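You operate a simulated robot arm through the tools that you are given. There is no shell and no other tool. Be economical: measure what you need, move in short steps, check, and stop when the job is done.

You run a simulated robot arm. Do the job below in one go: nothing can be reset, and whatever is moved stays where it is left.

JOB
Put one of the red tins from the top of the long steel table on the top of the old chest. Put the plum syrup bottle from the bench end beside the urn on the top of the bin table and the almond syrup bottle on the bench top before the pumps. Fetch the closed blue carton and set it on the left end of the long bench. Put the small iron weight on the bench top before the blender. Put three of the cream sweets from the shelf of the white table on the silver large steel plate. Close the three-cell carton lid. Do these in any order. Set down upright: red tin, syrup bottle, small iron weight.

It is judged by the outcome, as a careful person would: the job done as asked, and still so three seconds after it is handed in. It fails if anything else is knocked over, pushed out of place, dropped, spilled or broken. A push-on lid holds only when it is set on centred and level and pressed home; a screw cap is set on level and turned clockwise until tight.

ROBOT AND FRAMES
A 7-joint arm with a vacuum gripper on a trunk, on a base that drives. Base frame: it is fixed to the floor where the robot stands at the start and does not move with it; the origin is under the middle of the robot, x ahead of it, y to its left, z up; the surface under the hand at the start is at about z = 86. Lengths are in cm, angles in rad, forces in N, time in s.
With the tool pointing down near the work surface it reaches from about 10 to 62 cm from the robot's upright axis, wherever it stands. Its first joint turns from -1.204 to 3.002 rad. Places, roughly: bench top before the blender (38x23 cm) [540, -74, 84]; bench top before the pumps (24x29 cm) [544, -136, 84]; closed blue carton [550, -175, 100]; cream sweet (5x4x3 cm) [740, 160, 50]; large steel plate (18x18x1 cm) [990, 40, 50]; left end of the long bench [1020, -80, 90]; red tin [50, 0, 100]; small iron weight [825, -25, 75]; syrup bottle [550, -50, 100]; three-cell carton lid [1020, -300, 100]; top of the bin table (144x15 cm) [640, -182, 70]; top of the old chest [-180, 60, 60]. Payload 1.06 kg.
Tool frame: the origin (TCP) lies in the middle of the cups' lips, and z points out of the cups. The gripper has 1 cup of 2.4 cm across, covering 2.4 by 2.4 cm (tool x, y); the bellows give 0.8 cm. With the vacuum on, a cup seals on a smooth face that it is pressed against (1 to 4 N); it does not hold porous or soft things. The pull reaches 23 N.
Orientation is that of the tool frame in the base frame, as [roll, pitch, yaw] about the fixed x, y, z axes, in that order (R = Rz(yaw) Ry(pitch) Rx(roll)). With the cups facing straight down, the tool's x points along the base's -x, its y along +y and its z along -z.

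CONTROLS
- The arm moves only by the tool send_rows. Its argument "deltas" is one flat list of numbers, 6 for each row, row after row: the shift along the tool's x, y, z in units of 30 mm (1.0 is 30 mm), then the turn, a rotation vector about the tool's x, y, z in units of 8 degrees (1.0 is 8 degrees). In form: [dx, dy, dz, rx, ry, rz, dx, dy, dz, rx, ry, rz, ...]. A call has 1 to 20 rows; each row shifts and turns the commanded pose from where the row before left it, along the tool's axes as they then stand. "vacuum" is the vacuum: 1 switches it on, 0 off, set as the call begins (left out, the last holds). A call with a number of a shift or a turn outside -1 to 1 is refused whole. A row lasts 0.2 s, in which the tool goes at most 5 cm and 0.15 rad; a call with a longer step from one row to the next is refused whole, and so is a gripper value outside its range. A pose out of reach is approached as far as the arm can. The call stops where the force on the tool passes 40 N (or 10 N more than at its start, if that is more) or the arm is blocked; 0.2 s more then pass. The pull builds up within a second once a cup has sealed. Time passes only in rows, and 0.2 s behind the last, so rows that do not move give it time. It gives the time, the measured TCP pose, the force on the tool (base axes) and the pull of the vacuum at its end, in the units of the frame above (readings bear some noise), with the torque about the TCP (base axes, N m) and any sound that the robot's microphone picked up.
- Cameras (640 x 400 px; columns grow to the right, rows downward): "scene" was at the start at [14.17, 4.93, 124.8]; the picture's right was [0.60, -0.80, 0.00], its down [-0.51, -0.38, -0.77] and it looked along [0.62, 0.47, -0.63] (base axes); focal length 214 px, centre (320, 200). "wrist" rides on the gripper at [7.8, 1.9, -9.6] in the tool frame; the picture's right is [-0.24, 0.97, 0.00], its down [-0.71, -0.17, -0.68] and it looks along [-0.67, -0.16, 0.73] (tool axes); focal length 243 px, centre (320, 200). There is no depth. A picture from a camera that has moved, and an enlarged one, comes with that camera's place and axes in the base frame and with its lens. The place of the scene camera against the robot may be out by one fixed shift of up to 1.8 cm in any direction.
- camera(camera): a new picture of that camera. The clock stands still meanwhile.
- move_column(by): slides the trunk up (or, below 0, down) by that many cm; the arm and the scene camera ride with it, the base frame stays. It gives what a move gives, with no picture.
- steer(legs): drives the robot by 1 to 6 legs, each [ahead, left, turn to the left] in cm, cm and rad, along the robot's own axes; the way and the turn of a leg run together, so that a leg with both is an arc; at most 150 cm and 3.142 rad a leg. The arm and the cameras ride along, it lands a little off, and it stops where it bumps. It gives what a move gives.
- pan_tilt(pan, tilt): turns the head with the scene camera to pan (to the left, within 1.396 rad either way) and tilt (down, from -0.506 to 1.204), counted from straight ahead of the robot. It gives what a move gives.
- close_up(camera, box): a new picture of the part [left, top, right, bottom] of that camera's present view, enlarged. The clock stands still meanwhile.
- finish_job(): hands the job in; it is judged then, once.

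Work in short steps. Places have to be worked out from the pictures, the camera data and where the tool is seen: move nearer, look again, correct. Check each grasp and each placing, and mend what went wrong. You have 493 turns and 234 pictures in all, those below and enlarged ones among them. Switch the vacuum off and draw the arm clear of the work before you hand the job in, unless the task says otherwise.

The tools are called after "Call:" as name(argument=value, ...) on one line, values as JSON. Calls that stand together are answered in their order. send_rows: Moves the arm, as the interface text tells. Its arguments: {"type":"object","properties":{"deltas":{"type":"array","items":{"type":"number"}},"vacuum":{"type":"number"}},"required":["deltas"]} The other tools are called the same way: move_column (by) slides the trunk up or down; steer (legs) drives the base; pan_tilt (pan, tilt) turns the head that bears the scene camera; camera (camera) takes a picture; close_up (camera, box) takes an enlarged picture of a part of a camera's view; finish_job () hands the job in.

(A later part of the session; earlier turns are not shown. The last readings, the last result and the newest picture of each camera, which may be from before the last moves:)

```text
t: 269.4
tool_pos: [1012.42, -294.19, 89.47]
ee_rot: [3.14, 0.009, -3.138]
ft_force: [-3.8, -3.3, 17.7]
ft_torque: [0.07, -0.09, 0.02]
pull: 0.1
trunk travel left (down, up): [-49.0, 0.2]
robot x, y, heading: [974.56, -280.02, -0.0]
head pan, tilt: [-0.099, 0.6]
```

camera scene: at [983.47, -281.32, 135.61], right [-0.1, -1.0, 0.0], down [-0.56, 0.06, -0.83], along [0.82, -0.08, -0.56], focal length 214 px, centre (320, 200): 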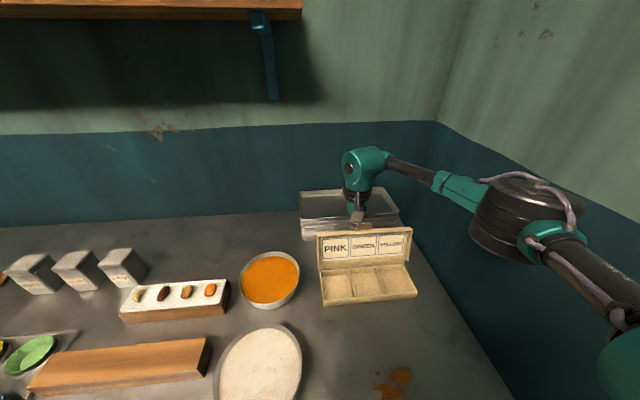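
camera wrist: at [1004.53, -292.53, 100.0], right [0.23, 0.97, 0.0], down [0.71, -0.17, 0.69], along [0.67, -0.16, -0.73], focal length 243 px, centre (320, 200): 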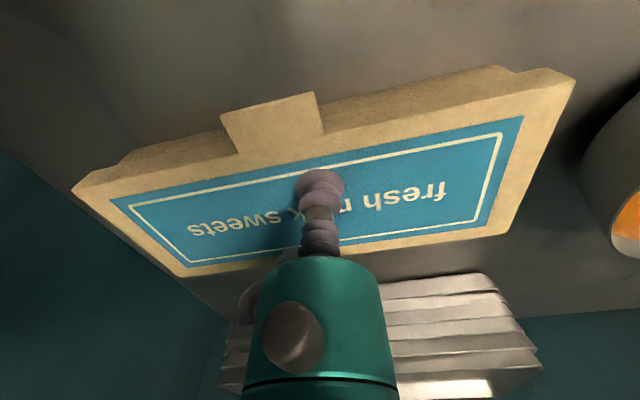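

Pressed with ~18 N. Raise and check.

Call:
send_rows(deltas=[0, 0, -0.3, 0, 0, 0, 0, 0, -0.8, 0, 0, 0, 0, 0, -0.9, 0, 0, 0, 0, 0, -0.9, 0, 0, 0, 0, 0, -0.9, 0, 0, 0, 0, 0, -0.9, 0, 0, 0, 0, 0, -0.9, 0, 0, 0])

Call:
close_up(camera="scene", box=[270, 180, 450, 330])

Call:
close_up(camera="wrist", box=[160, 40, 480, 240])

```text
t: 271.0
tool_pos: [1012.24, -293.96, 106.08]
ee_rot: [-3.137, 0.004, -3.138]
ft_force: [1.2, -0.2, -0.4]
ft_torque: [-0.04, 0.02, 0.03]
pull: 0.0
trunk travel left (down, up): [-49.0, 0.2]
robot x, y, heading: [974.47, -280.31, 0.001]
head pan, tilt: [-0.099, 0.6]
```

```text
2.67 times, centred on (360, 255) of scene
camera zoom: at [983.42, -280.64, 135.62], right [-0.1, -1.0, 0.01], down [-0.56, 0.05, -0.83], along [0.82, -0.08, -0.56], focal length 572 px, centre (213, 53)
```

zoom: 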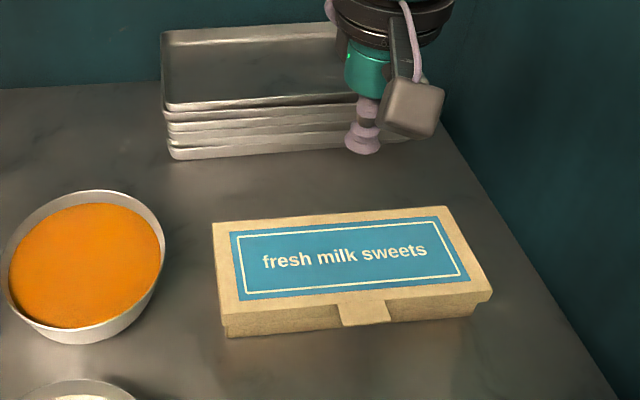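

```text
2.00 times, centred on (320, 140) of wrist
camera zoom: at [1004.34, -292.13, 115.65], right [0.23, 0.97, 0.0], down [0.71, -0.17, 0.69], along [0.67, -0.16, -0.73], focal length 485 px, centre (320, 320)
```

zoom: 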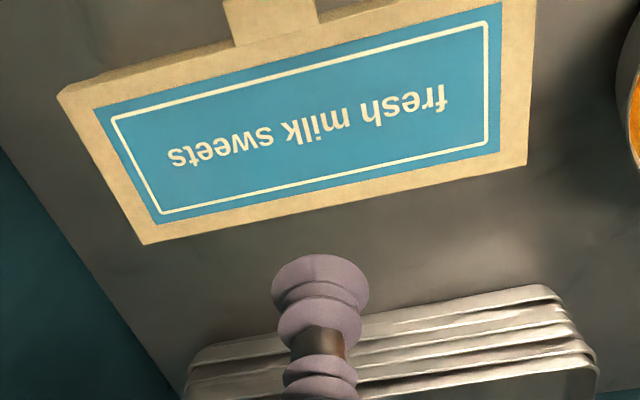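

Lid closed. Retract arm, then drive to the small table with the weights near (825, −25).

Call:
send_rows(deltas=[0.8, 0.6, -0.3, 0, 0, 0, 0.8, 0.8, -0.3, 0, 0, 0, 0.5, 0.9, -0.3, 0, 0, 0, 0.3, 0.9, 0, 0, 0, 0, 0.3, 0.9, 0, 0, 0, 0, 0, 0.9, 0, 0, 0, 0, 0, 0.9, 0, 0, 0, 0, 0, 0.9, 0, 0, 0, 0])

Call:
steer(legs=[[-50, 0, 0], [-100, 0, 0], [0, 0, 1.4], [60, 0, 0]])

Call:
pan_tilt(pan=0.0, tilt=0.4)

Call:
camera(camera="scene")

```text
t: 272.8
tool_pos: [1004.0, -273.69, 108.47]
ee_rot: [-3.14, 0.004, -3.139]
ft_force: [-0.5, -1.0, -0.7]
ft_torque: [0.02, 0.03, -0.02]
pull: 0.1
trunk travel left (down, up): [-49.0, 0.2]
robot x, y, heading: [974.4, -280.51, 0.002]
head pan, tilt: [-0.099, 0.6]
```

```text
t: 275.2
tool_pos: [965.88, -273.9, 108.48]
ee_rot: [-3.141, 0.004, 3.135]
ft_force: [0.6, 0.4, 0.3]
ft_torque: [0.0, 0.03, 0.05]
pull: 0.1
trunk travel left (down, up): [-49.0, 0.2]
robot x, y, heading: [936.34, -279.9, -0.015]
head pan, tilt: [-0.099, 0.6]
stopped in leg 1: the robot was blocked; the commanded pose is now the measured one
```

```text
t: 276.0
tool_pos: [965.68, -273.92, 108.67]
ee_rot: [-3.141, 0.006, 3.134]
ft_force: [0.6, -1.0, 0.2]
ft_torque: [0.02, -0.02, 0.01]
pull: 0.0
trunk travel left (down, up): [-49.0, 0.2]
robot x, y, heading: [936.0, -279.81, -0.011]
head pan, tilt: [0.0, 0.4]
```

```text
168 pictures are left
camera scene: at [945.56, -280.39, 137.43], right [-0.01, -1.0, 0.0], down [-0.39, 0.0, -0.92], along [0.92, -0.01, -0.39], focal length 214 px, centre (320, 200)
```

scene: 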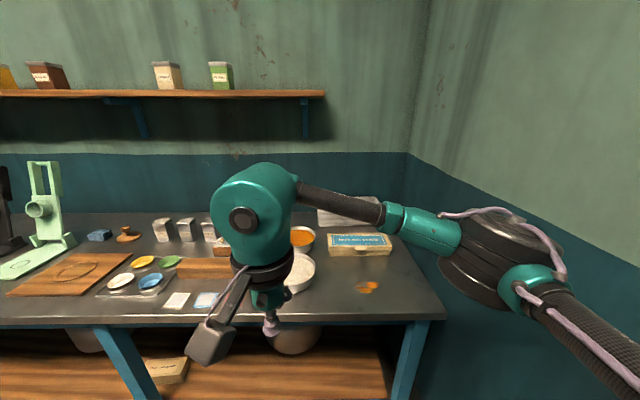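

The desk behind blocked me; I go sideways first, then toward the weights table (x≈823–888, front y≈−47).

Call:
steer(legs=[[0, 75, 0], [0, 0, 1.58], [60, 85, 0]])

Call:
camera(camera="scene")

```text
t: 294.1
tool_pos: [845.64, -116.02, 108.58]
ee_rot: [-3.141, 0.006, -1.566]
ft_force: [0.2, -0.3, 0.8]
ft_torque: [-0.01, 0.02, -0.01]
pull: 0.0
trunk travel left (down, up): [-49.0, 0.2]
robot x, y, heading: [852.21, -145.67, 1.57]
head pan, tilt: [0.0, 0.4]
```

```text
167 pictures are left
camera scene: at [852.0, -136.33, 137.43], right [1.0, 0.0, 0.0], down [0.0, -0.39, -0.92], along [0.0, 0.92, -0.39], focal length 214 px, centre (320, 200)
```

scene: 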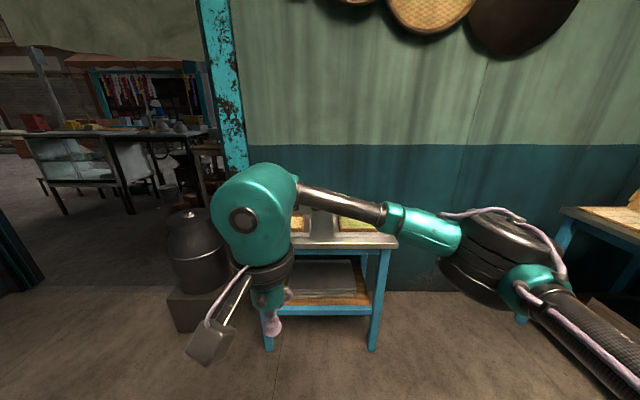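

Drive 45 cm nearer and look with both cameras.

Call:
steer(legs=[[45, 0, 0]])

Call:
camera(camera="wrist")

Call:
pan_tilt(pan=0.0, tilt=0.7)

Call:
camera(camera="scene")

```text
t: 296.9
tool_pos: [845.67, -69.22, 108.55]
ee_rot: [-3.14, 0.005, -1.564]
ft_force: [-0.3, 0.2, -0.8]
ft_torque: [-0.01, 0.02, -0.02]
pull: 0.0
trunk travel left (down, up): [-49.0, 0.2]
robot x, y, heading: [851.8, -98.86, 1.574]
head pan, tilt: [0.0, 0.4]
```

```text
166 pictures are left
camera wrist: at [843.82, -77.26, 118.18], right [-0.97, 0.23, 0.0], down [0.17, 0.71, 0.69], along [0.16, 0.67, -0.73], focal length 243 px, centre (320, 200)
```

wrist: 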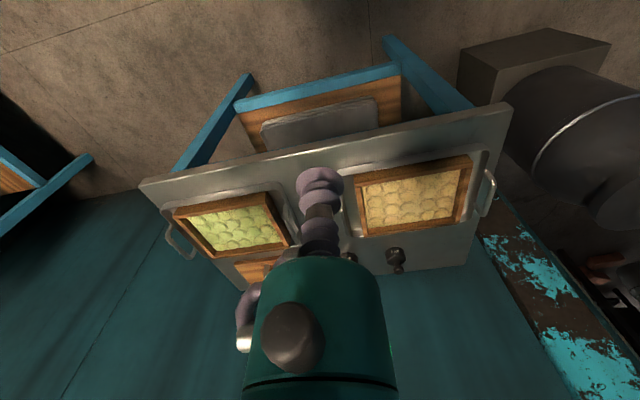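

```text
t: 297.8
tool_pos: [845.66, -69.35, 108.63]
ee_rot: [3.14, 0.005, -1.565]
ft_force: [-0.4, 0.6, 0.4]
ft_torque: [-0.01, 0.0, 0.02]
pull: 0.0
trunk travel left (down, up): [-49.0, 0.2]
robot x, y, heading: [852.55, -98.88, 1.57]
head pan, tilt: [0.0, 0.7]
```

```text
165 pictures are left
camera scene: at [852.03, -90.31, 134.76], right [1.0, 0.0, 0.0], down [0.0, -0.64, -0.77], along [0.0, 0.77, -0.64], focal length 214 px, centre (320, 200)
```

scene: 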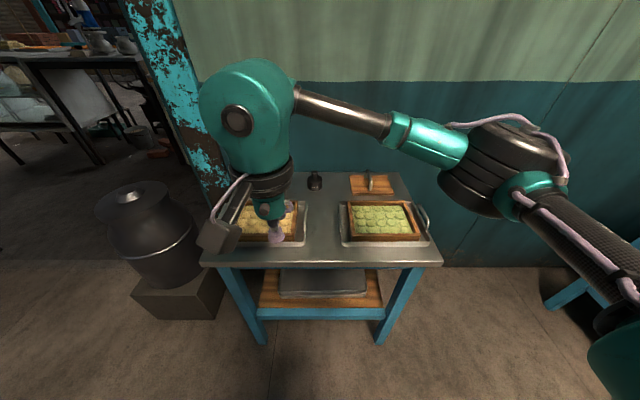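

Two weights at the back of the table; zoom to compare sizes.

Call:
close_up(camera="wrist", box=[330, 220, 430, 290])

Call:
close_up(camera="scene", box=[270, 150, 370, 220])

```text
5.71 times, centred on (380, 255) of wrist
camera zoom: at [843.81, -77.3, 118.19], right [-0.97, 0.23, 0.0], down [0.17, 0.71, 0.69], along [0.16, 0.67, -0.73], focal length 1386 px, centre (-23, -114)
```

zoom: 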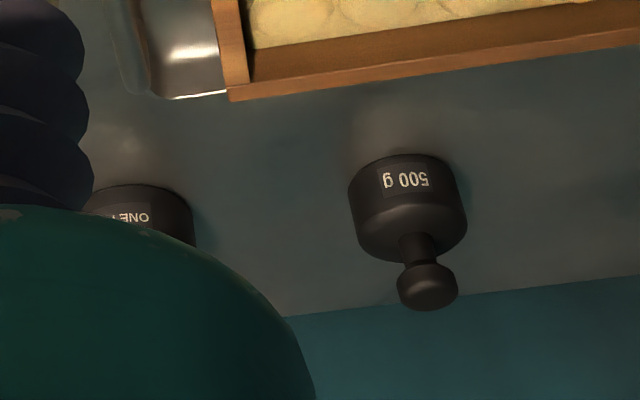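

```text
5.71 times, centred on (320, 185) of scene
camera zoom: at [852.03, -90.31, 134.76], right [1.0, 0.0, 0.0], down [0.0, -0.64, -0.77], along [0.0, 0.77, -0.64], focal length 1226 px, centre (320, 286)
```

zoom: 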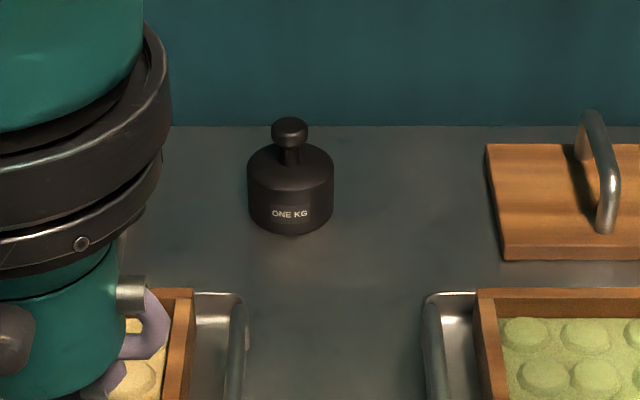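

The 500 g weight is the small one, at about (836.5, −12) with knob top z≈82. I drive 34 cm closer and lower the trunk 8 cm.

Call:
steer(legs=[[34, 0, 0]])

Call:
move_column(by=-8)

Call:
camera(camera="wrist")

```text
t: 300.0
tool_pos: [845.95, -35.47, 108.59]
ee_rot: [3.141, 0.003, -1.572]
ft_force: [0.0, -0.4, 0.4]
ft_torque: [-0.01, -0.03, 0.01]
pull: 0.0
trunk travel left (down, up): [-49.0, 0.2]
robot x, y, heading: [852.39, -65.21, 1.567]
head pan, tilt: [0.0, 0.7]
```

```text
t: 301.1
tool_pos: [845.78, -35.6, 100.7]
ee_rot: [3.14, 0.007, -1.571]
ft_force: [1.2, 0.5, -0.1]
ft_torque: [0.02, 0.0, -0.02]
pull: 0.1
trunk travel left (down, up): [-41.0, 8.2]
robot x, y, heading: [852.25, -65.14, 1.562]
head pan, tilt: [0.0, 0.7]
```

```text
162 pictures are left
camera wrist: at [844.0, -43.44, 110.2], right [-0.97, 0.23, 0.0], down [0.17, 0.7, 0.69], along [0.16, 0.67, -0.73], focal length 243 px, centre (320, 200)
```

wrist: 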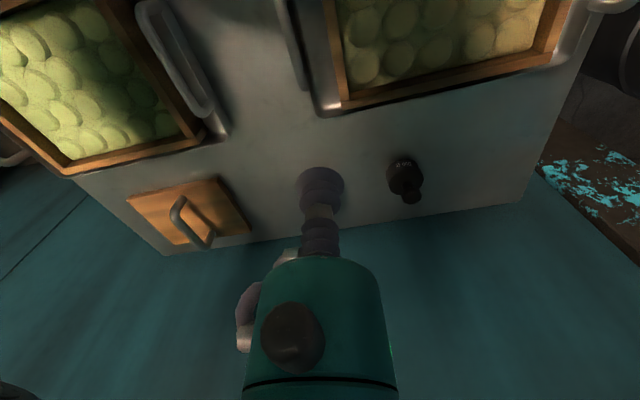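

Knob estimate (836.5, −13…−19). I move the tool closer and look again from nearer.

Call:
send_rows(deltas=[-0.8, 0.6, 0, 0, 0, 0, -0.8, 0.6, 0, 0, 0, 0, -0.8, 0.6, 0.3, 0, 0, 0, -0.8, 0.6, 0.3, 0, 0, 0, -0.8, 0.6, 0.3, 0, 0, 0])

Call:
camera(camera="wrist")

Call:
camera(camera="scene")

```text
t: 302.3
tool_pos: [836.86, -23.42, 98.01]
ee_rot: [3.14, 0.005, -1.572]
ft_force: [0.1, -0.4, 0.5]
ft_torque: [-0.02, 0.0, -0.03]
pull: 0.1
trunk travel left (down, up): [-41.0, 8.2]
robot x, y, heading: [852.14, -65.3, 1.564]
head pan, tilt: [0.0, 0.7]
```

```text
161 pictures are left
camera wrist: at [835.04, -31.33, 107.62], right [-0.97, 0.24, 0.0], down [0.17, 0.7, 0.69], along [0.16, 0.67, -0.73], focal length 243 px, centre (320, 200)
```

wrist: 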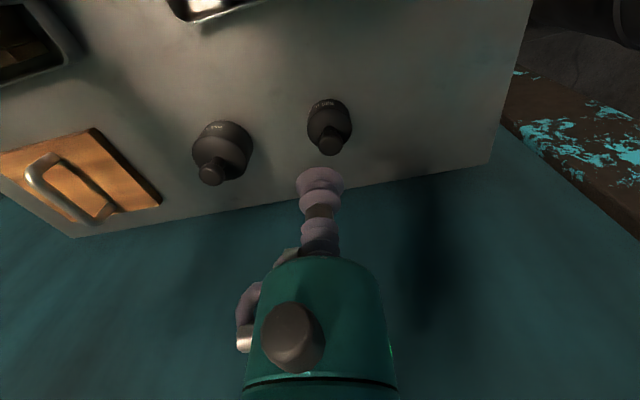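

```text
160 pictures are left
camera scene: at [852.17, -49.81, 125.83], right [1.0, -0.01, 0.0], down [0.0, -0.64, -0.76], along [0.0, 0.76, -0.64], focal length 214 px, centre (320, 200)
```

scene: 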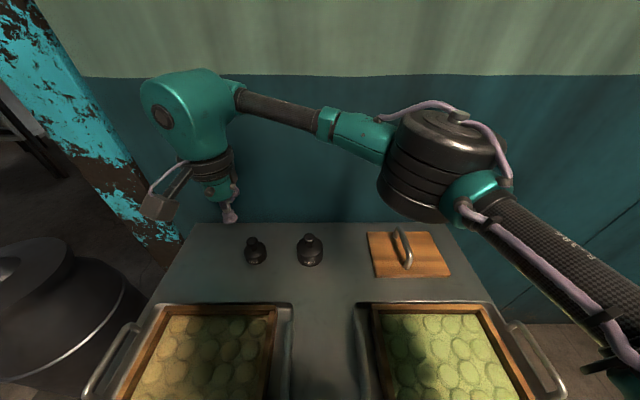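

Rays agree at about (837, −17.5, 84–85). I move over it, descend to z≈90 and check.

Call:
send_rows(deltas=[-0.9, 0, 0, 0, 0, 0, -0.9, 0, 0.4, 0, 0, 0, -0.2, -0.05, 0.8, 0, 0, 0, 0, 0, 0.8, 0, 0, 0, 0, 0, 0.5, 0, 0, 0])

Call:
close_up(camera="wrist", box=[220, 60, 420, 240])

Call:
close_up(camera="scene", box=[180, 180, 340, 280])

```text
t: 303.5
tool_pos: [837.11, -17.54, 90.35]
ee_rot: [3.139, 0.007, -1.57]
ft_force: [0.1, 0.5, -0.2]
ft_torque: [0.02, -0.01, -0.01]
pull: 0.0
trunk travel left (down, up): [-41.0, 8.2]
robot x, y, heading: [852.29, -64.82, 1.57]
head pan, tilt: [0.0, 0.7]
```

```text
2.22 times, centred on (320, 150) of wrist
camera zoom: at [835.16, -25.47, 99.85], right [-0.97, 0.24, 0.0], down [0.17, 0.7, 0.69], along [0.16, 0.67, -0.73], focal length 539 px, centre (320, 311)
```

zoom: 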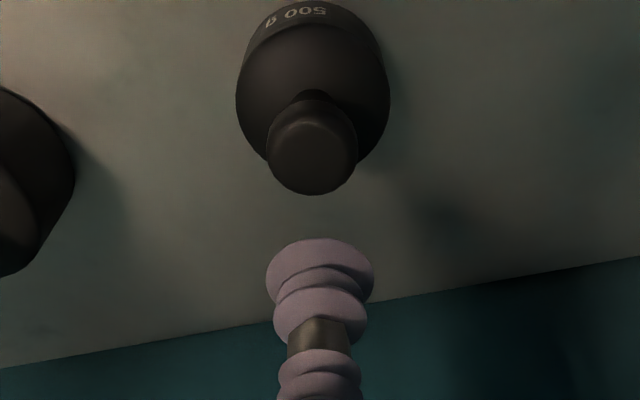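

```text
4.00 times, centred on (260, 230) of scene
camera zoom: at [852.19, -49.82, 125.83], right [1.0, 0.0, 0.0], down [0.0, -0.64, -0.76], along [0.0, 0.76, -0.64], focal length 858 px, centre (560, 80)
```

zoom: 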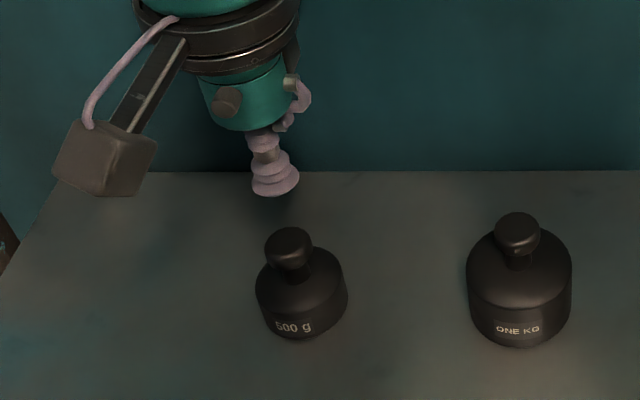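

Alignment is good (knob ≈2.8 cm wide at (837.2, −17.5)). Descend with vacuum on.

Call:
send_rows(deltas=[0, 0, 0.7, 0, 0, 0, 0, 0, 0.5, 0, 0, 0, 0, 0, 0.3, 0, 0, 0, 0, 0, 0.2, 0, 0, 0], vacuum=1)

Call:
send_rows(deltas=[0, 0, 0.15, 0, 0, 0, 0, 0, 0.12, 0, 0, 0])

```text
t: 304.5
tool_pos: [836.98, -17.46, 85.28]
ee_rot: [3.139, 0.009, -1.57]
ft_force: [1.0, 1.4, 9.6]
ft_torque: [-0.07, 0.05, 0.02]
pull: 0.0
trunk travel left (down, up): [-41.0, 8.2]
robot x, y, heading: [852.12, -65.11, 1.567]
head pan, tilt: [0.0, 0.7]
```

```text
t: 305.1
tool_pos: [836.93, -17.18, 85.27]
ee_rot: [3.131, 0.012, -1.573]
ft_force: [1.6, 3.9, 19.7]
ft_torque: [-0.16, 0.02, 0.09]
pull: 0.0
trunk travel left (down, up): [-41.0, 8.2]
robot x, y, heading: [852.1, -64.98, 1.564]
head pan, tilt: [0.0, 0.7]
stopped in row 2: the force on the tool passed its limit at 45 N (the readings are from after the stop); the commanded pose is now the measured one
```

Contact but no seal; torques indicate the knob centre lies ~0.5 cm −x and 0.7 cm −y of the TCP. Raise a bit and look.

Call:
send_rows(deltas=[0, 0, -0.3, 0, 0, 0, 0, 0, -0.4, 0, 0, 0])

Call:
close_up(camera="wrist", box=[260, 90, 400, 210])

```text
t: 305.7
tool_pos: [836.97, -17.27, 87.03]
ee_rot: [3.134, 0.008, -1.571]
ft_force: [-0.6, 0.2, 1.6]
ft_torque: [0.02, 0.0, 0.04]
pull: 0.0
trunk travel left (down, up): [-41.0, 8.2]
robot x, y, heading: [852.21, -64.96, 1.566]
head pan, tilt: [0.0, 0.7]
```

```text
3.33 times, centred on (330, 150) of wrist
camera zoom: at [835.2, -25.26, 96.64], right [-0.97, 0.23, 0.01], down [0.18, 0.7, 0.69], along [0.16, 0.67, -0.72], focal length 809 px, centre (287, 367)
```

zoom: 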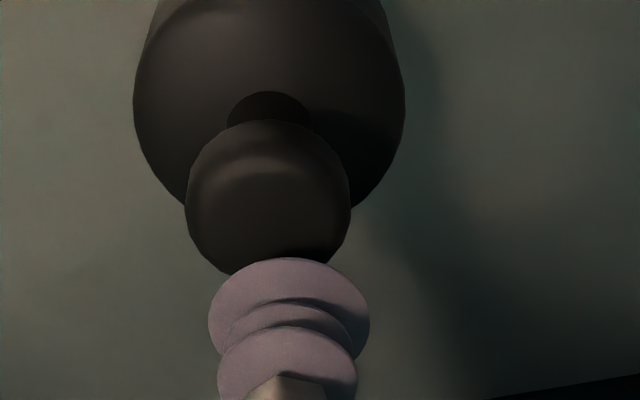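

I shift 0.5 cm back (−y) and retry with gentler press.

Call:
send_rows(deltas=[0.17, 0.05, 0, 0, 0, 0, 0, 0, 0.3, 0, 0, 0, 0, 0, 0.2, 0, 0, 0, 0, 0, 0.1, 0, 0, 0, 0, 0, 0, 0, 0, 0])

```text
t: 306.9
tool_pos: [836.68, -17.75, 85.43]
ee_rot: [3.132, 0.01, -1.572]
ft_force: [0.6, 3.7, 11.8]
ft_torque: [-0.12, 0.01, -0.04]
pull: 0.1
trunk travel left (down, up): [-41.0, 8.2]
robot x, y, heading: [852.27, -65.05, 1.566]
head pan, tilt: [0.0, 0.7]
```

Torque still shows the knob ~1 cm to −y. Raise, shift another 0.8 cm back, retry.

Call:
send_rows(deltas=[0, 0, -0.35, 0, 0, 0, 0.27, 0, 0, 0, 0, 0, 0, 0, 0.2, 0, 0, 0, 0, 0, 0.15, 0, 0, 0, 0, 0, 0, 0, 0, 0])

Call:
close_up(camera="wrist", box=[260, 90, 400, 210])

```text
t: 308.1
tool_pos: [836.71, -18.71, 85.39]
ee_rot: [3.132, 0.01, -1.572]
ft_force: [-2.8, 9.7, 22.7]
ft_torque: [-0.1, -0.14, 0.0]
pull: 23.0
trunk travel left (down, up): [-41.0, 8.2]
robot x, y, heading: [852.27, -64.95, 1.565]
head pan, tilt: [0.0, 0.7]
```

```text
3.33 times, centred on (330, 150) of wrist
camera zoom: at [834.87, -26.61, 94.96], right [-0.97, 0.24, 0.01], down [0.18, 0.7, 0.69], along [0.16, 0.67, -0.72], focal length 809 px, centre (287, 367)
```

zoom: 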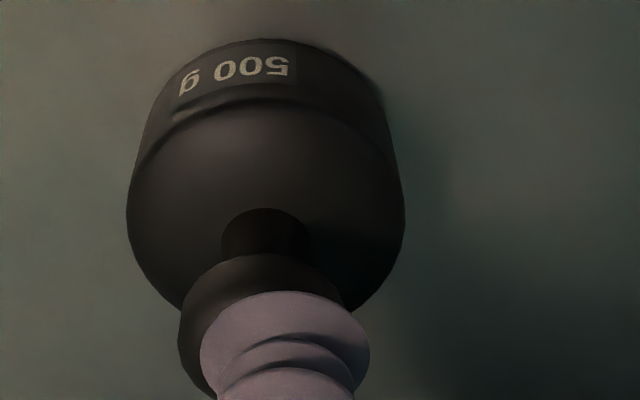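

Sealed at 23 N. Lift.

Call:
send_rows(deltas=[0, 0, -0.3, 0, 0, 0, 0, 0, -0.5, 0, 0, 0, 0, 0, -0.8, 0, 0, 0, 0, 0, -0.8, 0, 0, 0, 0, 0, -0.8, 0, 0, 0, 0, 0, -0.8, 0, 0, 0])

Call:
camera(camera="wrist")

```text
t: 309.5
tool_pos: [836.48, -18.66, 97.15]
ee_rot: [3.134, 0.01, -1.571]
ft_force: [-0.3, 0.3, -5.4]
ft_torque: [0.02, 0.01, -0.03]
pull: 23.3
trunk travel left (down, up): [-41.0, 8.2]
robot x, y, heading: [851.95, -65.15, 1.564]
head pan, tilt: [0.0, 0.7]
```

```text
155 pictures are left
camera wrist: at [834.81, -26.75, 106.83], right [-0.97, 0.24, 0.01], down [0.18, 0.7, 0.69], along [0.16, 0.67, -0.72], focal length 243 px, centre (320, 200)
```

wrist: 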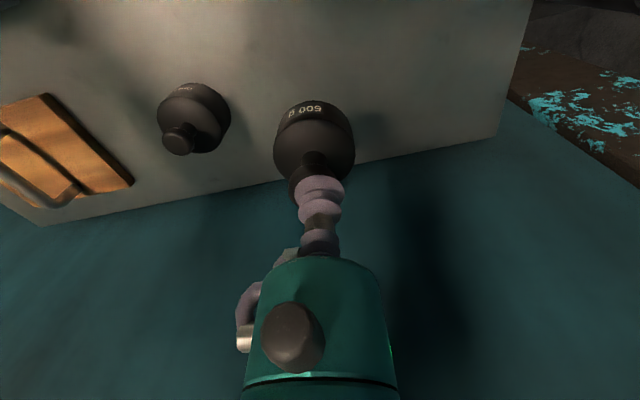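

Weight held. Raise, retract, back off and travel to the first room.

Call:
send_rows(deltas=[0.9, -0.2, -0.3, 0, 0, 0, 0.9, -0.2, -0.3, 0, 0, 0, 0.9, -0.2, 0, 0, 0, 0, 0.9, -0.2, 0, 0, 0, 0, 0.9, 0, 0, 0, 0, 0])

Call:
move_column(by=8)

Call:
steer(legs=[[-45, 0, 0], [0, 128, 0], [140, 0, 0]])

```text
t: 310.7
tool_pos: [839.39, -32.01, 99.1]
ee_rot: [3.135, 0.01, -1.571]
ft_force: [0.4, -0.2, -5.0]
ft_torque: [0.0, 0.0, -0.02]
pull: 23.4
trunk travel left (down, up): [-41.0, 8.2]
robot x, y, heading: [852.48, -64.7, 1.57]
head pan, tilt: [0.0, 0.7]
```

```text
t: 311.9
tool_pos: [839.32, -32.14, 106.88]
ee_rot: [3.134, 0.006, -1.571]
ft_force: [0.0, 0.9, -5.4]
ft_torque: [0.01, -0.01, -0.02]
pull: 23.2
trunk travel left (down, up): [-49.0, 0.2]
robot x, y, heading: [852.11, -65.28, 1.566]
head pan, tilt: [0.0, 0.7]
```

```text
t: 332.4
tool_pos: [712.21, 62.64, 106.9]
ee_rot: [3.135, 0.008, -1.597]
ft_force: [-0.8, -0.5, -5.2]
ft_torque: [0.02, -0.01, 0.01]
pull: 22.7
trunk travel left (down, up): [-49.0, 0.2]
robot x, y, heading: [724.34, 29.14, 1.538]
head pan, tilt: [0.0, 0.7]
```

I'm in the passage facing the counters; a picture here shows the white table with the sweets for later.

Call:
pan_tilt(pan=0.0, tilt=0.45)

Call:
camera(camera="scene")

Call:
steer(legs=[[25, 0, 0], [0, 0, 1.6], [150, 0, 0], [150, 0, 0]])

```text
t: 333.2
tool_pos: [712.27, 62.63, 107.01]
ee_rot: [3.134, 0.009, -1.597]
ft_force: [-0.7, -0.5, -5.2]
ft_torque: [-0.01, 0.01, 0.0]
pull: 22.5
trunk travel left (down, up): [-49.0, 0.2]
robot x, y, heading: [724.2, 29.6, 1.538]
head pan, tilt: [0.0, 0.45]
```

```text
154 pictures are left
camera scene: at [724.56, 38.74, 136.96], right [1.0, -0.03, 0.0], down [-0.01, -0.44, -0.9], along [0.03, 0.9, -0.44], focal length 214 px, centre (320, 200)
```

scene: 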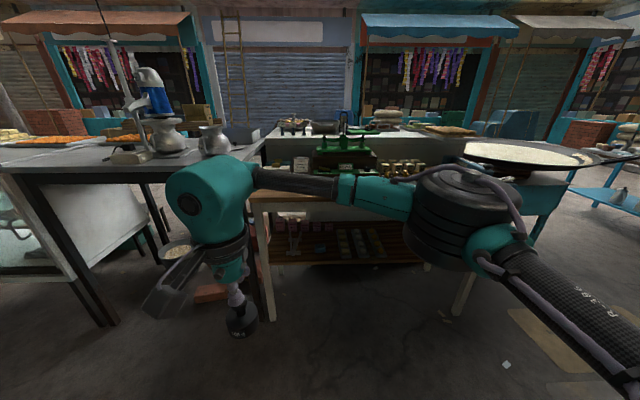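

```text
t: 353.0
tool_pos: [390.77, 57.0, 106.95]
ee_rot: [3.134, 0.01, -0.053]
ft_force: [-0.4, -0.7, -4.8]
ft_torque: [0.0, -0.01, 0.01]
pull: 23.1
trunk travel left (down, up): [-49.0, 0.2]
robot x, y, heading: [423.97, 68.05, 3.084]
head pan, tilt: [0.0, 0.45]
```

Continue into the first room.

Call:
steer(legs=[[60, 0, 0], [0, 0, 1.63], [140, 0, 0], [0, 0, 1.57]])

```text
t: 370.6
tool_pos: [388.28, -56.32, 106.93]
ee_rot: [3.134, 0.008, 3.068]
ft_force: [0.2, 0.9, -4.7]
ft_torque: [-0.01, -0.01, 0.01]
pull: 22.9
trunk travel left (down, up): [-49.0, 0.2]
robot x, y, heading: [354.46, -66.57, -0.076]
head pan, tilt: [0.0, 0.45]
```

Approach the bench at y≈−75.

Call:
steer(legs=[[125, 0, 0.076]])

Call:
camera(camera="scene")

Call:
camera(camera="wrist")

```text
t: 376.9
tool_pos: [511.18, -57.53, 106.93]
ee_rot: [3.134, 0.009, -3.124]
ft_force: [0.3, 0.8, -4.3]
ft_torque: [0.0, 0.01, 0.03]
pull: 23.4
trunk travel left (down, up): [-49.0, 0.2]
robot x, y, heading: [478.43, -71.13, 0.015]
head pan, tilt: [0.0, 0.45]
```

```text
153 pictures are left
camera scene: at [488.0, -70.96, 136.96], right [0.01, -1.0, 0.0], down [-0.44, -0.01, -0.9], along [0.9, 0.01, -0.44], focal length 214 px, centre (320, 200)
```

scene: 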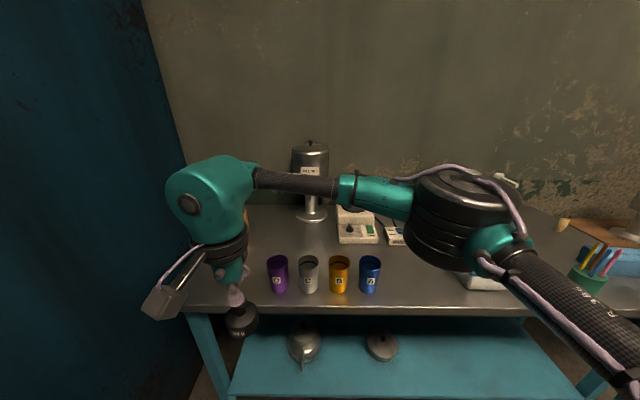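

```text
152 pictures are left
camera wrist: at [503.25, -55.8, 116.49], right [0.22, 0.98, 0.01], down [0.71, -0.16, 0.69], along [0.67, -0.14, -0.72], focal length 243 px, centre (320, 200)
```

wrist: 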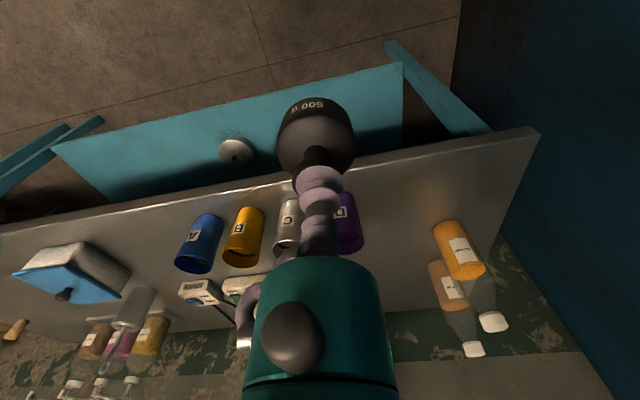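

Cups stand at x≈533 (y −58…−83, rims z≈94.5), blender front x≈556+. I'll place the weight behind the cups at about (546, −72). Drive 16 cm nearer and raise a little.

Call:
steer(legs=[[16, 0, -0.015]])

Call:
send_rows(deltas=[0, 0, -0.8, 0, 0, 0, 0, 0, -0.6, 0, 0, 0, -0.4, -0.6, 0, 0, 0, 0, -0.7, -0.6, 0, 0, 0, 0, -0.7, -0.6, 0, 0, 0, 0, -0.9, -0.6, 0, 0, 0, 0, -0.9, -0.6, 0, 0, 0, 0, -0.9, -0.6, 0, 0, 0, 0, -0.9, -0.6, 0, 0, 0, 0])

Call:
camera(camera="wrist")

Call:
camera(camera="scene")

```text
t: 378.3
tool_pos: [526.77, -57.84, 106.93]
ee_rot: [3.135, 0.011, 3.141]
ft_force: [-0.2, -0.1, -4.5]
ft_torque: [-0.01, 0.06, -0.01]
pull: 22.7
trunk travel left (down, up): [-49.0, 0.2]
robot x, y, heading: [494.15, -70.99, -0.007]
head pan, tilt: [0.0, 0.45]
```

```text
t: 380.3
tool_pos: [543.01, -70.27, 111.15]
ee_rot: [3.134, 0.01, -3.14]
ft_force: [0.8, -0.3, -4.5]
ft_torque: [0.01, -0.01, 0.0]
pull: 22.3
trunk travel left (down, up): [-49.0, 0.2]
robot x, y, heading: [493.51, -70.76, -0.004]
head pan, tilt: [0.0, 0.45]
```

```text
151 pictures are left
camera wrist: at [535.11, -68.6, 120.75], right [0.23, 0.97, 0.01], down [0.7, -0.18, 0.69], along [0.67, -0.16, -0.72], focal length 243 px, centre (320, 200)
```

wrist: 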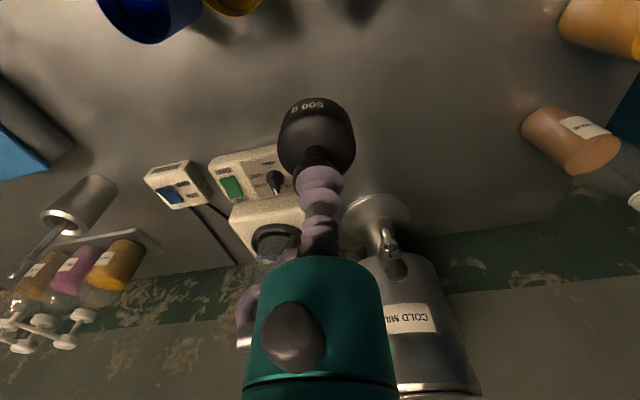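

```text
150 pictures are left
camera scene: at [503.33, -71.09, 136.96], right [0.0, -1.0, 0.0], down [-0.44, 0.0, -0.9], along [0.9, 0.0, -0.44], focal length 214 px, centre (320, 200)
```

scene: 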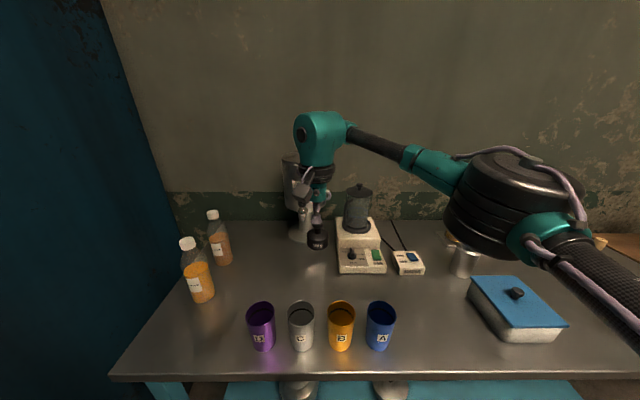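

Clear spot under the weight at (543, −70). Descend.

Call:
send_rows(deltas=[0, 0, 0.8, 0, 0, 0, 0, 0, 0.8, 0, 0, 0, 0, 0, 0.8, 0, 0, 0, 0, 0, 0.8, 0, 0, 0, 0, 0, 0.8, 0, 0, 0])

Call:
close_up(camera="scene", box=[220, 180, 420, 360])

```text
t: 381.5
tool_pos: [542.99, -70.4, 99.31]
ee_rot: [3.134, 0.009, -3.141]
ft_force: [-0.5, 1.0, -4.5]
ft_torque: [0.0, 0.0, 0.0]
pull: 23.0
trunk travel left (down, up): [-49.0, 0.2]
robot x, y, heading: [494.1, -70.47, -0.006]
head pan, tilt: [0.0, 0.45]
```

```text
2.22 times, centred on (320, 270) of scene
camera zoom: at [503.32, -71.07, 136.96], right [0.0, -1.0, 0.0], down [-0.44, 0.0, -0.9], along [0.9, 0.0, -0.44], focal length 477 px, centre (320, 44)
```

zoom: 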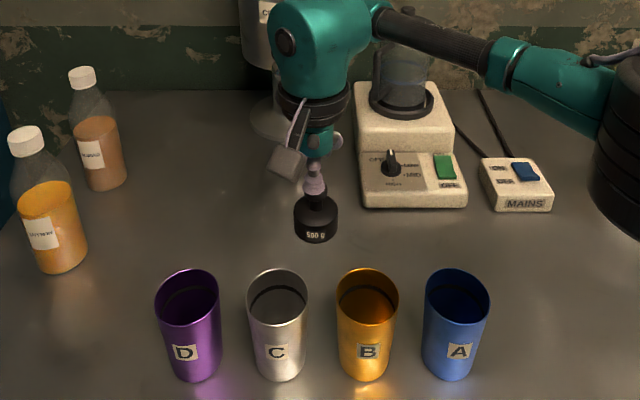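

Plenty of room; shift 4 cm toward the blender side and go down in small steps.

Call:
send_rows(deltas=[0, -0.7, 0, 0, 0, 0, 0, -0.6, 0.3, 0, 0, 0, 0, 0, 0.5, 0, 0, 0, 0, 0, 0.4, 0, 0, 0, 0, 0, 0.2, 0, 0, 0])

Call:
send_rows(deltas=[0, 0, 0.15, 0, 0, 0, 0, 0, 0.1, 0, 0, 0])

```text
t: 382.7
tool_pos: [543.05, -74.43, 95.14]
ee_rot: [3.134, 0.009, -3.14]
ft_force: [-0.1, -0.2, -5.4]
ft_torque: [0.0, 0.01, 0.01]
pull: 23.2
trunk travel left (down, up): [-49.0, 0.2]
robot x, y, heading: [493.94, -70.79, -0.009]
head pan, tilt: [0.0, 0.45]
```

```text
t: 383.3
tool_pos: [542.97, -74.41, 94.33]
ee_rot: [3.132, 0.01, -3.141]
ft_force: [0.0, -0.1, -4.7]
ft_torque: [0.02, 0.01, 0.02]
pull: 23.1
trunk travel left (down, up): [-49.0, 0.2]
robot x, y, heading: [493.78, -70.68, -0.009]
head pan, tilt: [0.0, 0.45]
```

Call:
send_rows(deltas=[0, 0, 0.1, 0, 0, 0, 0, 0, 0.08, 0, 0, 0])

Call:
send_rows(deltas=[0, 0, 0.08, 0, 0, 0])

```text
t: 383.9
tool_pos: [543.07, -74.32, 93.73]
ee_rot: [3.134, 0.008, -3.141]
ft_force: [0.3, -0.3, -3.6]
ft_torque: [-0.01, -0.01, 0.02]
pull: 22.6
trunk travel left (down, up): [-49.0, 0.2]
robot x, y, heading: [493.85, -71.03, -0.003]
head pan, tilt: [0.0, 0.45]
```

```text
t: 384.3
tool_pos: [543.01, -74.28, 93.39]
ee_rot: [3.135, 0.009, -3.141]
ft_force: [-0.1, 0.5, -4.4]
ft_torque: [0.01, -0.01, 0.01]
pull: 22.9
trunk travel left (down, up): [-49.0, 0.2]
robot x, y, heading: [493.67, -70.69, -0.005]
head pan, tilt: [0.0, 0.45]
```

Call:
send_rows(deltas=[0, 0, 0.08, 0, 0, 0])

Call:
send_rows(deltas=[0, 0, 0.08, 0, 0, 0])

```text
t: 384.7
tool_pos: [543.06, -74.12, 93.15]
ee_rot: [3.135, 0.009, -3.141]
ft_force: [0.4, 0.5, -4.9]
ft_torque: [-0.01, 0.01, -0.02]
pull: 22.8
trunk travel left (down, up): [-49.0, 0.2]
robot x, y, heading: [493.98, -71.25, -0.004]
head pan, tilt: [0.0, 0.45]
```

```text
t: 385.1
tool_pos: [543.05, -74.18, 92.99]
ee_rot: [3.135, 0.008, -3.142]
ft_force: [-0.1, 0.2, -4.5]
ft_torque: [0.04, 0.01, 0.0]
pull: 22.7
trunk travel left (down, up): [-49.0, 0.2]
robot x, y, heading: [493.77, -71.01, -0.007]
head pan, tilt: [0.0, 0.45]
```

Call:
send_rows(deltas=[0, 0, 0.1, 0, 0, 0])

Call:
close_up(camera="scene", box=[280, 200, 380, 290])

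```text
t: 385.5
tool_pos: [543.16, -74.23, 92.61]
ee_rot: [3.135, 0.008, -3.14]
ft_force: [-0.2, 0.4, -5.2]
ft_torque: [-0.01, 0.01, -0.01]
pull: 23.1
trunk travel left (down, up): [-49.0, 0.2]
robot x, y, heading: [493.91, -71.04, -0.006]
head pan, tilt: [0.0, 0.45]
```

```text
4.44 times, centred on (330, 245) of scene
camera zoom: at [503.31, -71.08, 136.96], right [0.0, -1.0, 0.0], down [-0.44, 0.0, -0.9], along [0.9, 0.0, -0.44], focal length 953 px, centre (276, 0)
```

zoom: 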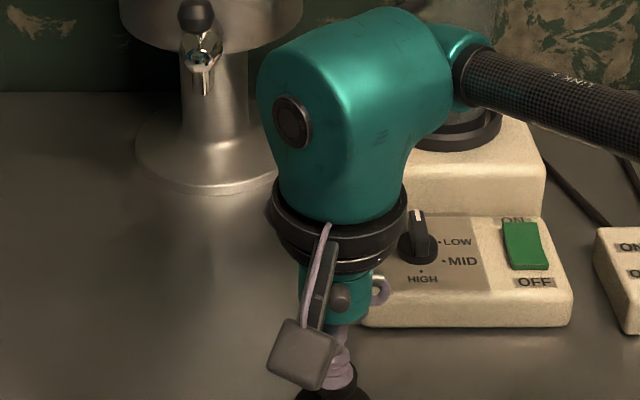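

Call:
send_rows(deltas=[0, 0, 0.1, 0, 0, 0, 0, 0, 0.07, 0, 0, 0])

Call:
send_rows(deltas=[0, 0, 0.08, 0, 0, 0])

```text
t: 386.1
tool_pos: [543.05, -74.15, 92.15]
ee_rot: [3.133, 0.008, 3.141]
ft_force: [0.6, -0.3, -4.6]
ft_torque: [0.0, -0.02, 0.0]
pull: 23.4
trunk travel left (down, up): [-49.0, 0.2]
robot x, y, heading: [493.84, -70.85, -0.004]
head pan, tilt: [0.0, 0.45]
```

```text
t: 386.5
tool_pos: [543.04, -74.34, 91.84]
ee_rot: [3.135, 0.01, 3.141]
ft_force: [-0.3, 0.7, -4.8]
ft_torque: [-0.01, -0.01, 0.02]
pull: 23.0
trunk travel left (down, up): [-49.0, 0.2]
robot x, y, heading: [493.68, -70.76, -0.0]
head pan, tilt: [0.0, 0.45]
```

Call:
send_rows(deltas=[0, 0, 0.1, 0, 0, 0])

Call:
send_rows(deltas=[0, 0, 0.1, 0, 0, 0])

Call:
send_rows(deltas=[0, 0, 0.1, 0, 0, 0])

```text
t: 386.9
tool_pos: [542.98, -74.39, 91.49]
ee_rot: [3.135, 0.01, 3.142]
ft_force: [-0.3, 0.2, -5.3]
ft_torque: [0.0, 0.05, 0.0]
pull: 23.0
trunk travel left (down, up): [-49.0, 0.2]
robot x, y, heading: [493.9, -70.78, -0.007]
head pan, tilt: [0.0, 0.45]
```

```text
t: 387.3
tool_pos: [542.98, -74.27, 91.27]
ee_rot: [3.134, 0.009, 3.141]
ft_force: [0.5, 0.2, -1.3]
ft_torque: [-0.04, 0.07, -0.04]
pull: 22.9
trunk travel left (down, up): [-49.0, 0.2]
robot x, y, heading: [493.79, -70.74, -0.001]
head pan, tilt: [0.0, 0.45]
```

```text
t: 387.7
tool_pos: [542.95, -74.38, 91.25]
ee_rot: [3.134, 0.013, 3.141]
ft_force: [1.3, -1.1, 10.3]
ft_torque: [-0.13, 0.08, 0.0]
pull: 22.9
trunk travel left (down, up): [-49.0, 0.2]
robot x, y, heading: [493.44, -71.01, -0.01]
head pan, tilt: [0.0, 0.45]
```

Contact. Release and rise.

Call:
send_rows(deltas=[0, 0, -0.05, 0, 0, 0, 0, 0, 0, 0, 0, 0, 0, 0, 0, 0, 0, 0, 0, 0, 0, 0, 0, 0], vacuum=0)

Call:
send_rows(deltas=[0, 0, -0.2, 0, 0, 0, 0, 0, -0.6, 0, 0, 0, 0, 0, -0.9, 0, 0, 0, 0, 0, -0.9, 0, 0, 0, 0, 0, -0.9, 0, 0, 0, 0, 0, -0.9, 0, 0, 0, 0, 0, -0.9, 0, 0, 0, 0, 0, -0.6, 0, 0, 0])

Call:
camera(camera="scene")

Call:
camera(camera="wrist")

```text
t: 388.7
tool_pos: [543.03, -74.43, 90.99]
ee_rot: [3.135, 0.009, -3.141]
ft_force: [0.5, 0.2, 0.8]
ft_torque: [-0.02, 0.02, 0.04]
pull: 0.0
trunk travel left (down, up): [-49.0, 0.2]
robot x, y, heading: [494.0, -70.69, -0.007]
head pan, tilt: [0.0, 0.45]
```

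```text
t: 390.5
tool_pos: [542.75, -74.39, 108.72]
ee_rot: [3.135, 0.008, 3.141]
ft_force: [0.1, 0.1, 0.5]
ft_torque: [-0.05, 0.0, -0.04]
pull: 0.1
trunk travel left (down, up): [-49.0, 0.2]
robot x, y, heading: [493.58, -70.64, -0.008]
head pan, tilt: [0.0, 0.45]
```

```text
147 pictures are left
camera scene: at [503.26, -71.07, 136.97], right [0.0, -1.0, 0.0], down [-0.44, 0.0, -0.9], along [0.9, 0.0, -0.44], focal length 214 px, centre (320, 200)
```

scene: 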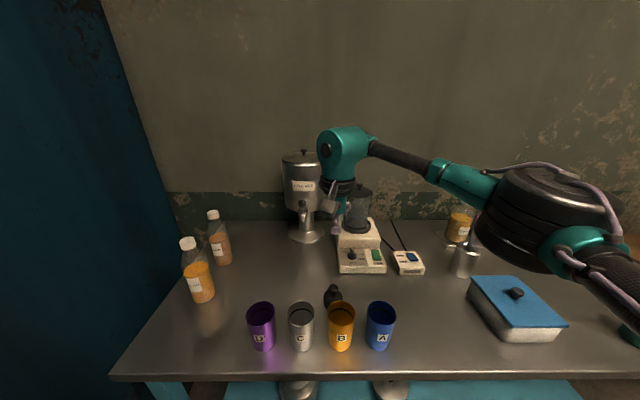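

```text
146 pictures are left
camera wrist: at [534.84, -72.72, 118.26], right [0.23, 0.97, 0.01], down [0.7, -0.18, 0.69], along [0.67, -0.16, -0.72], focal length 243 px, centre (320, 200)
```

wrist: 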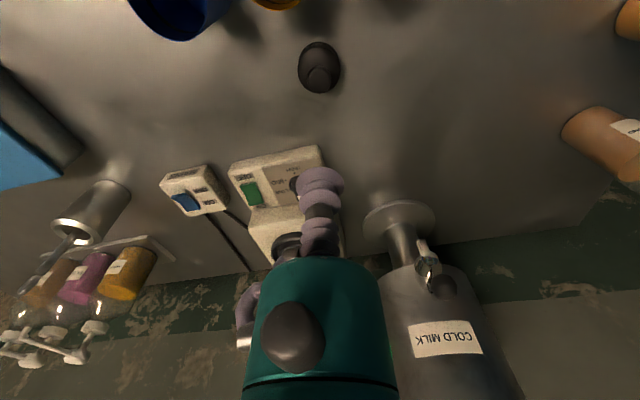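

Weight stands fine. Now the almond bottle: retract the arm first, then shift the robot left and forward.

Call:
send_rows(deltas=[0.9, 0, 0, 0, 0, 0, 0.9, 0, 0, 0, 0, 0, 0.9, 0.2, 0, 0, 0, 0, 0.9, 0.3, 0, 0, 0, 0, 0.9, 0.5, 0, 0, 0, 0, 0.9, 0.5, 0, 0, 0, 0])

Call:
steer(legs=[[12, 16, 0]])

Call:
camera(camera="wrist")

```text
t: 391.9
tool_pos: [526.42, -69.51, 108.59]
ee_rot: [3.136, 0.009, -3.141]
ft_force: [0.3, -0.7, -0.4]
ft_torque: [0.02, -0.01, 0.0]
pull: 0.1
trunk travel left (down, up): [-49.0, 0.2]
robot x, y, heading: [493.68, -70.84, -0.006]
head pan, tilt: [0.0, 0.45]
```

```text
t: 394.0
tool_pos: [538.57, -53.27, 108.51]
ee_rot: [3.134, 0.01, 3.138]
ft_force: [-1.0, -0.7, -0.3]
ft_torque: [-0.03, 0.0, -0.01]
pull: 0.0
trunk travel left (down, up): [-49.0, 0.2]
robot x, y, heading: [506.11, -54.53, -0.009]
head pan, tilt: [0.0, 0.45]
```

```text
145 pictures are left
camera wrist: at [530.62, -51.55, 118.17], right [0.24, 0.97, 0.01], down [0.7, -0.18, 0.69], along [0.67, -0.16, -0.72], focal length 243 px, centre (320, 200)
```

wrist: 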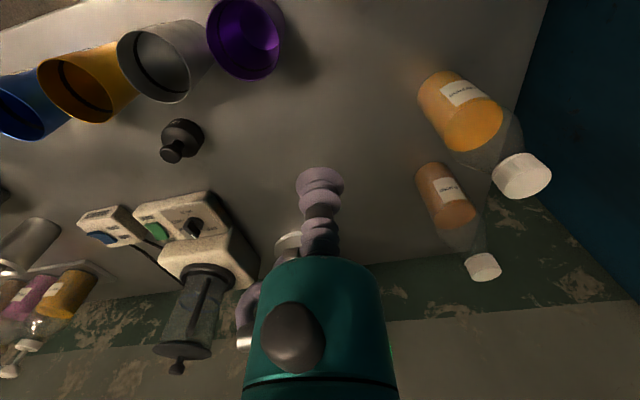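

Almond cap at ≈(558.8, −39.2, 104). Move above it.

Call:
send_rows(deltas=[-0.96, 0.3, -0.3, 0, 0, 0, -0.96, 0.4, -0.3, 0, 0, 0, -0.96, 0.6, 0, 0, 0, 0, -0.96, 0.8, 0, 0, 0, 0, -0.96, 0.9, 0, 0, 0, 0, -0.96, 0.9, 0, 0, 0, 0, -0.96, 0.8, 0, 0, 0, 0])

Call:
camera(camera="wrist")

```text
t: 395.6
tool_pos: [554.5, -41.95, 110.67]
ee_rot: [3.135, 0.011, 3.141]
ft_force: [-0.2, -0.8, -0.5]
ft_torque: [-0.01, -0.01, 0.02]
pull: 0.0
out of reach, approached as far as the arm can: row 6, 7
trunk travel left (down, up): [-49.0, 0.2]
robot x, y, heading: [506.01, -54.43, -0.004]
head pan, tilt: [0.0, 0.45]
```

```text
144 pictures are left
camera wrist: at [546.53, -40.18, 120.28], right [0.24, 0.97, 0.01], down [0.7, -0.18, 0.69], along [0.67, -0.16, -0.72], focal length 243 px, centre (320, 200)
```

wrist: 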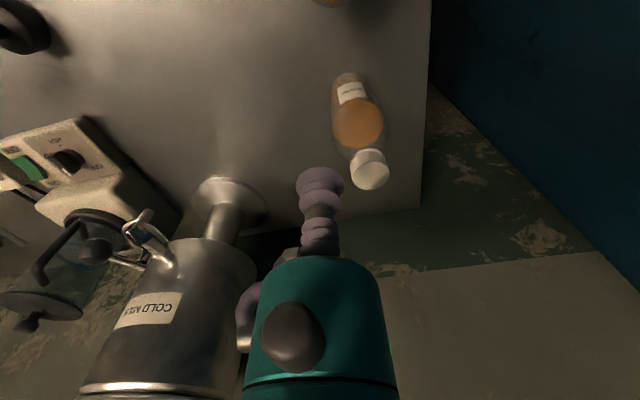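

Cap now at (559.7, −39). I nudge the robot 5.5 cm ahead and 3 left.

Call:
steer(legs=[[5, 3, 0]])

Call:
camera(camera="wrist")

Call:
camera(camera="scene")

```text
t: 396.6
tool_pos: [559.48, -38.87, 110.71]
ee_rot: [3.135, 0.007, 3.138]
ft_force: [-0.2, 0.4, 0.4]
ft_torque: [0.0, 0.0, 0.02]
pull: 0.0
trunk travel left (down, up): [-49.0, 0.2]
robot x, y, heading: [510.91, -51.26, -0.007]
head pan, tilt: [0.0, 0.45]
```

```text
143 pictures are left
camera wrist: at [551.64, -37.2, 120.23], right [0.24, 0.97, 0.01], down [0.7, -0.18, 0.69], along [0.67, -0.16, -0.72], focal length 243 px, centre (320, 200)
```

wrist: 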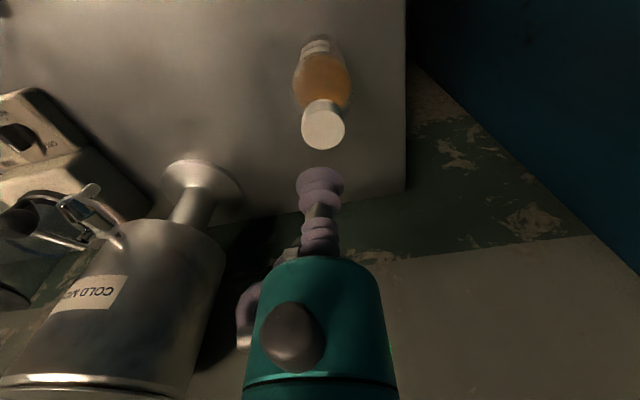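

```text
142 pictures are left
camera scene: at [520.42, -51.74, 136.96], right [-0.01, -1.0, 0.0], down [-0.44, 0.0, -0.9], along [0.9, -0.01, -0.44], focal length 214 px, centre (320, 200)
```

scene: 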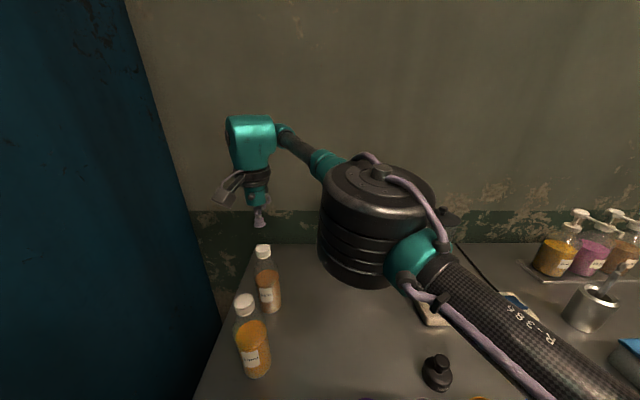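

Aligned. Descend with vacuum.

Call:
send_rows(deltas=[0, 0, 0.8, 0, 0, 0, 0, 0, 0.7, 0, 0, 0, 0, 0, 0.4, 0, 0, 0, 0, 0, 0.2, 0, 0, 0], vacuum=1)

```text
t: 397.6
tool_pos: [559.63, -39.1, 104.29]
ee_rot: [3.134, 0.009, 3.137]
ft_force: [-0.6, 0.4, 0.1]
ft_torque: [-0.02, 0.04, 0.01]
pull: 22.8
trunk travel left (down, up): [-49.0, 0.2]
robot x, y, heading: [510.79, -51.6, -0.011]
head pan, tilt: [0.0, 0.45]
```

Sealed. Lift as far as the arm allows.

Call:
send_rows(deltas=[0, 0, -0.3, 0, 0, 0, 0, 0, -0.6, 0, 0, 0, 0, 0, -0.7, 0, 0, 0, 0, 0, -0.7, 0, 0, 0])

```text
t: 398.6
tool_pos: [559.42, -39.07, 111.19]
ee_rot: [3.132, 0.011, 3.14]
ft_force: [0.7, 0.0, -5.0]
ft_torque: [0.01, -0.02, 0.02]
pull: 22.6
trunk travel left (down, up): [-49.0, 0.2]
robot x, y, heading: [510.84, -51.57, -0.007]
head pan, tilt: [0.0, 0.45]
```

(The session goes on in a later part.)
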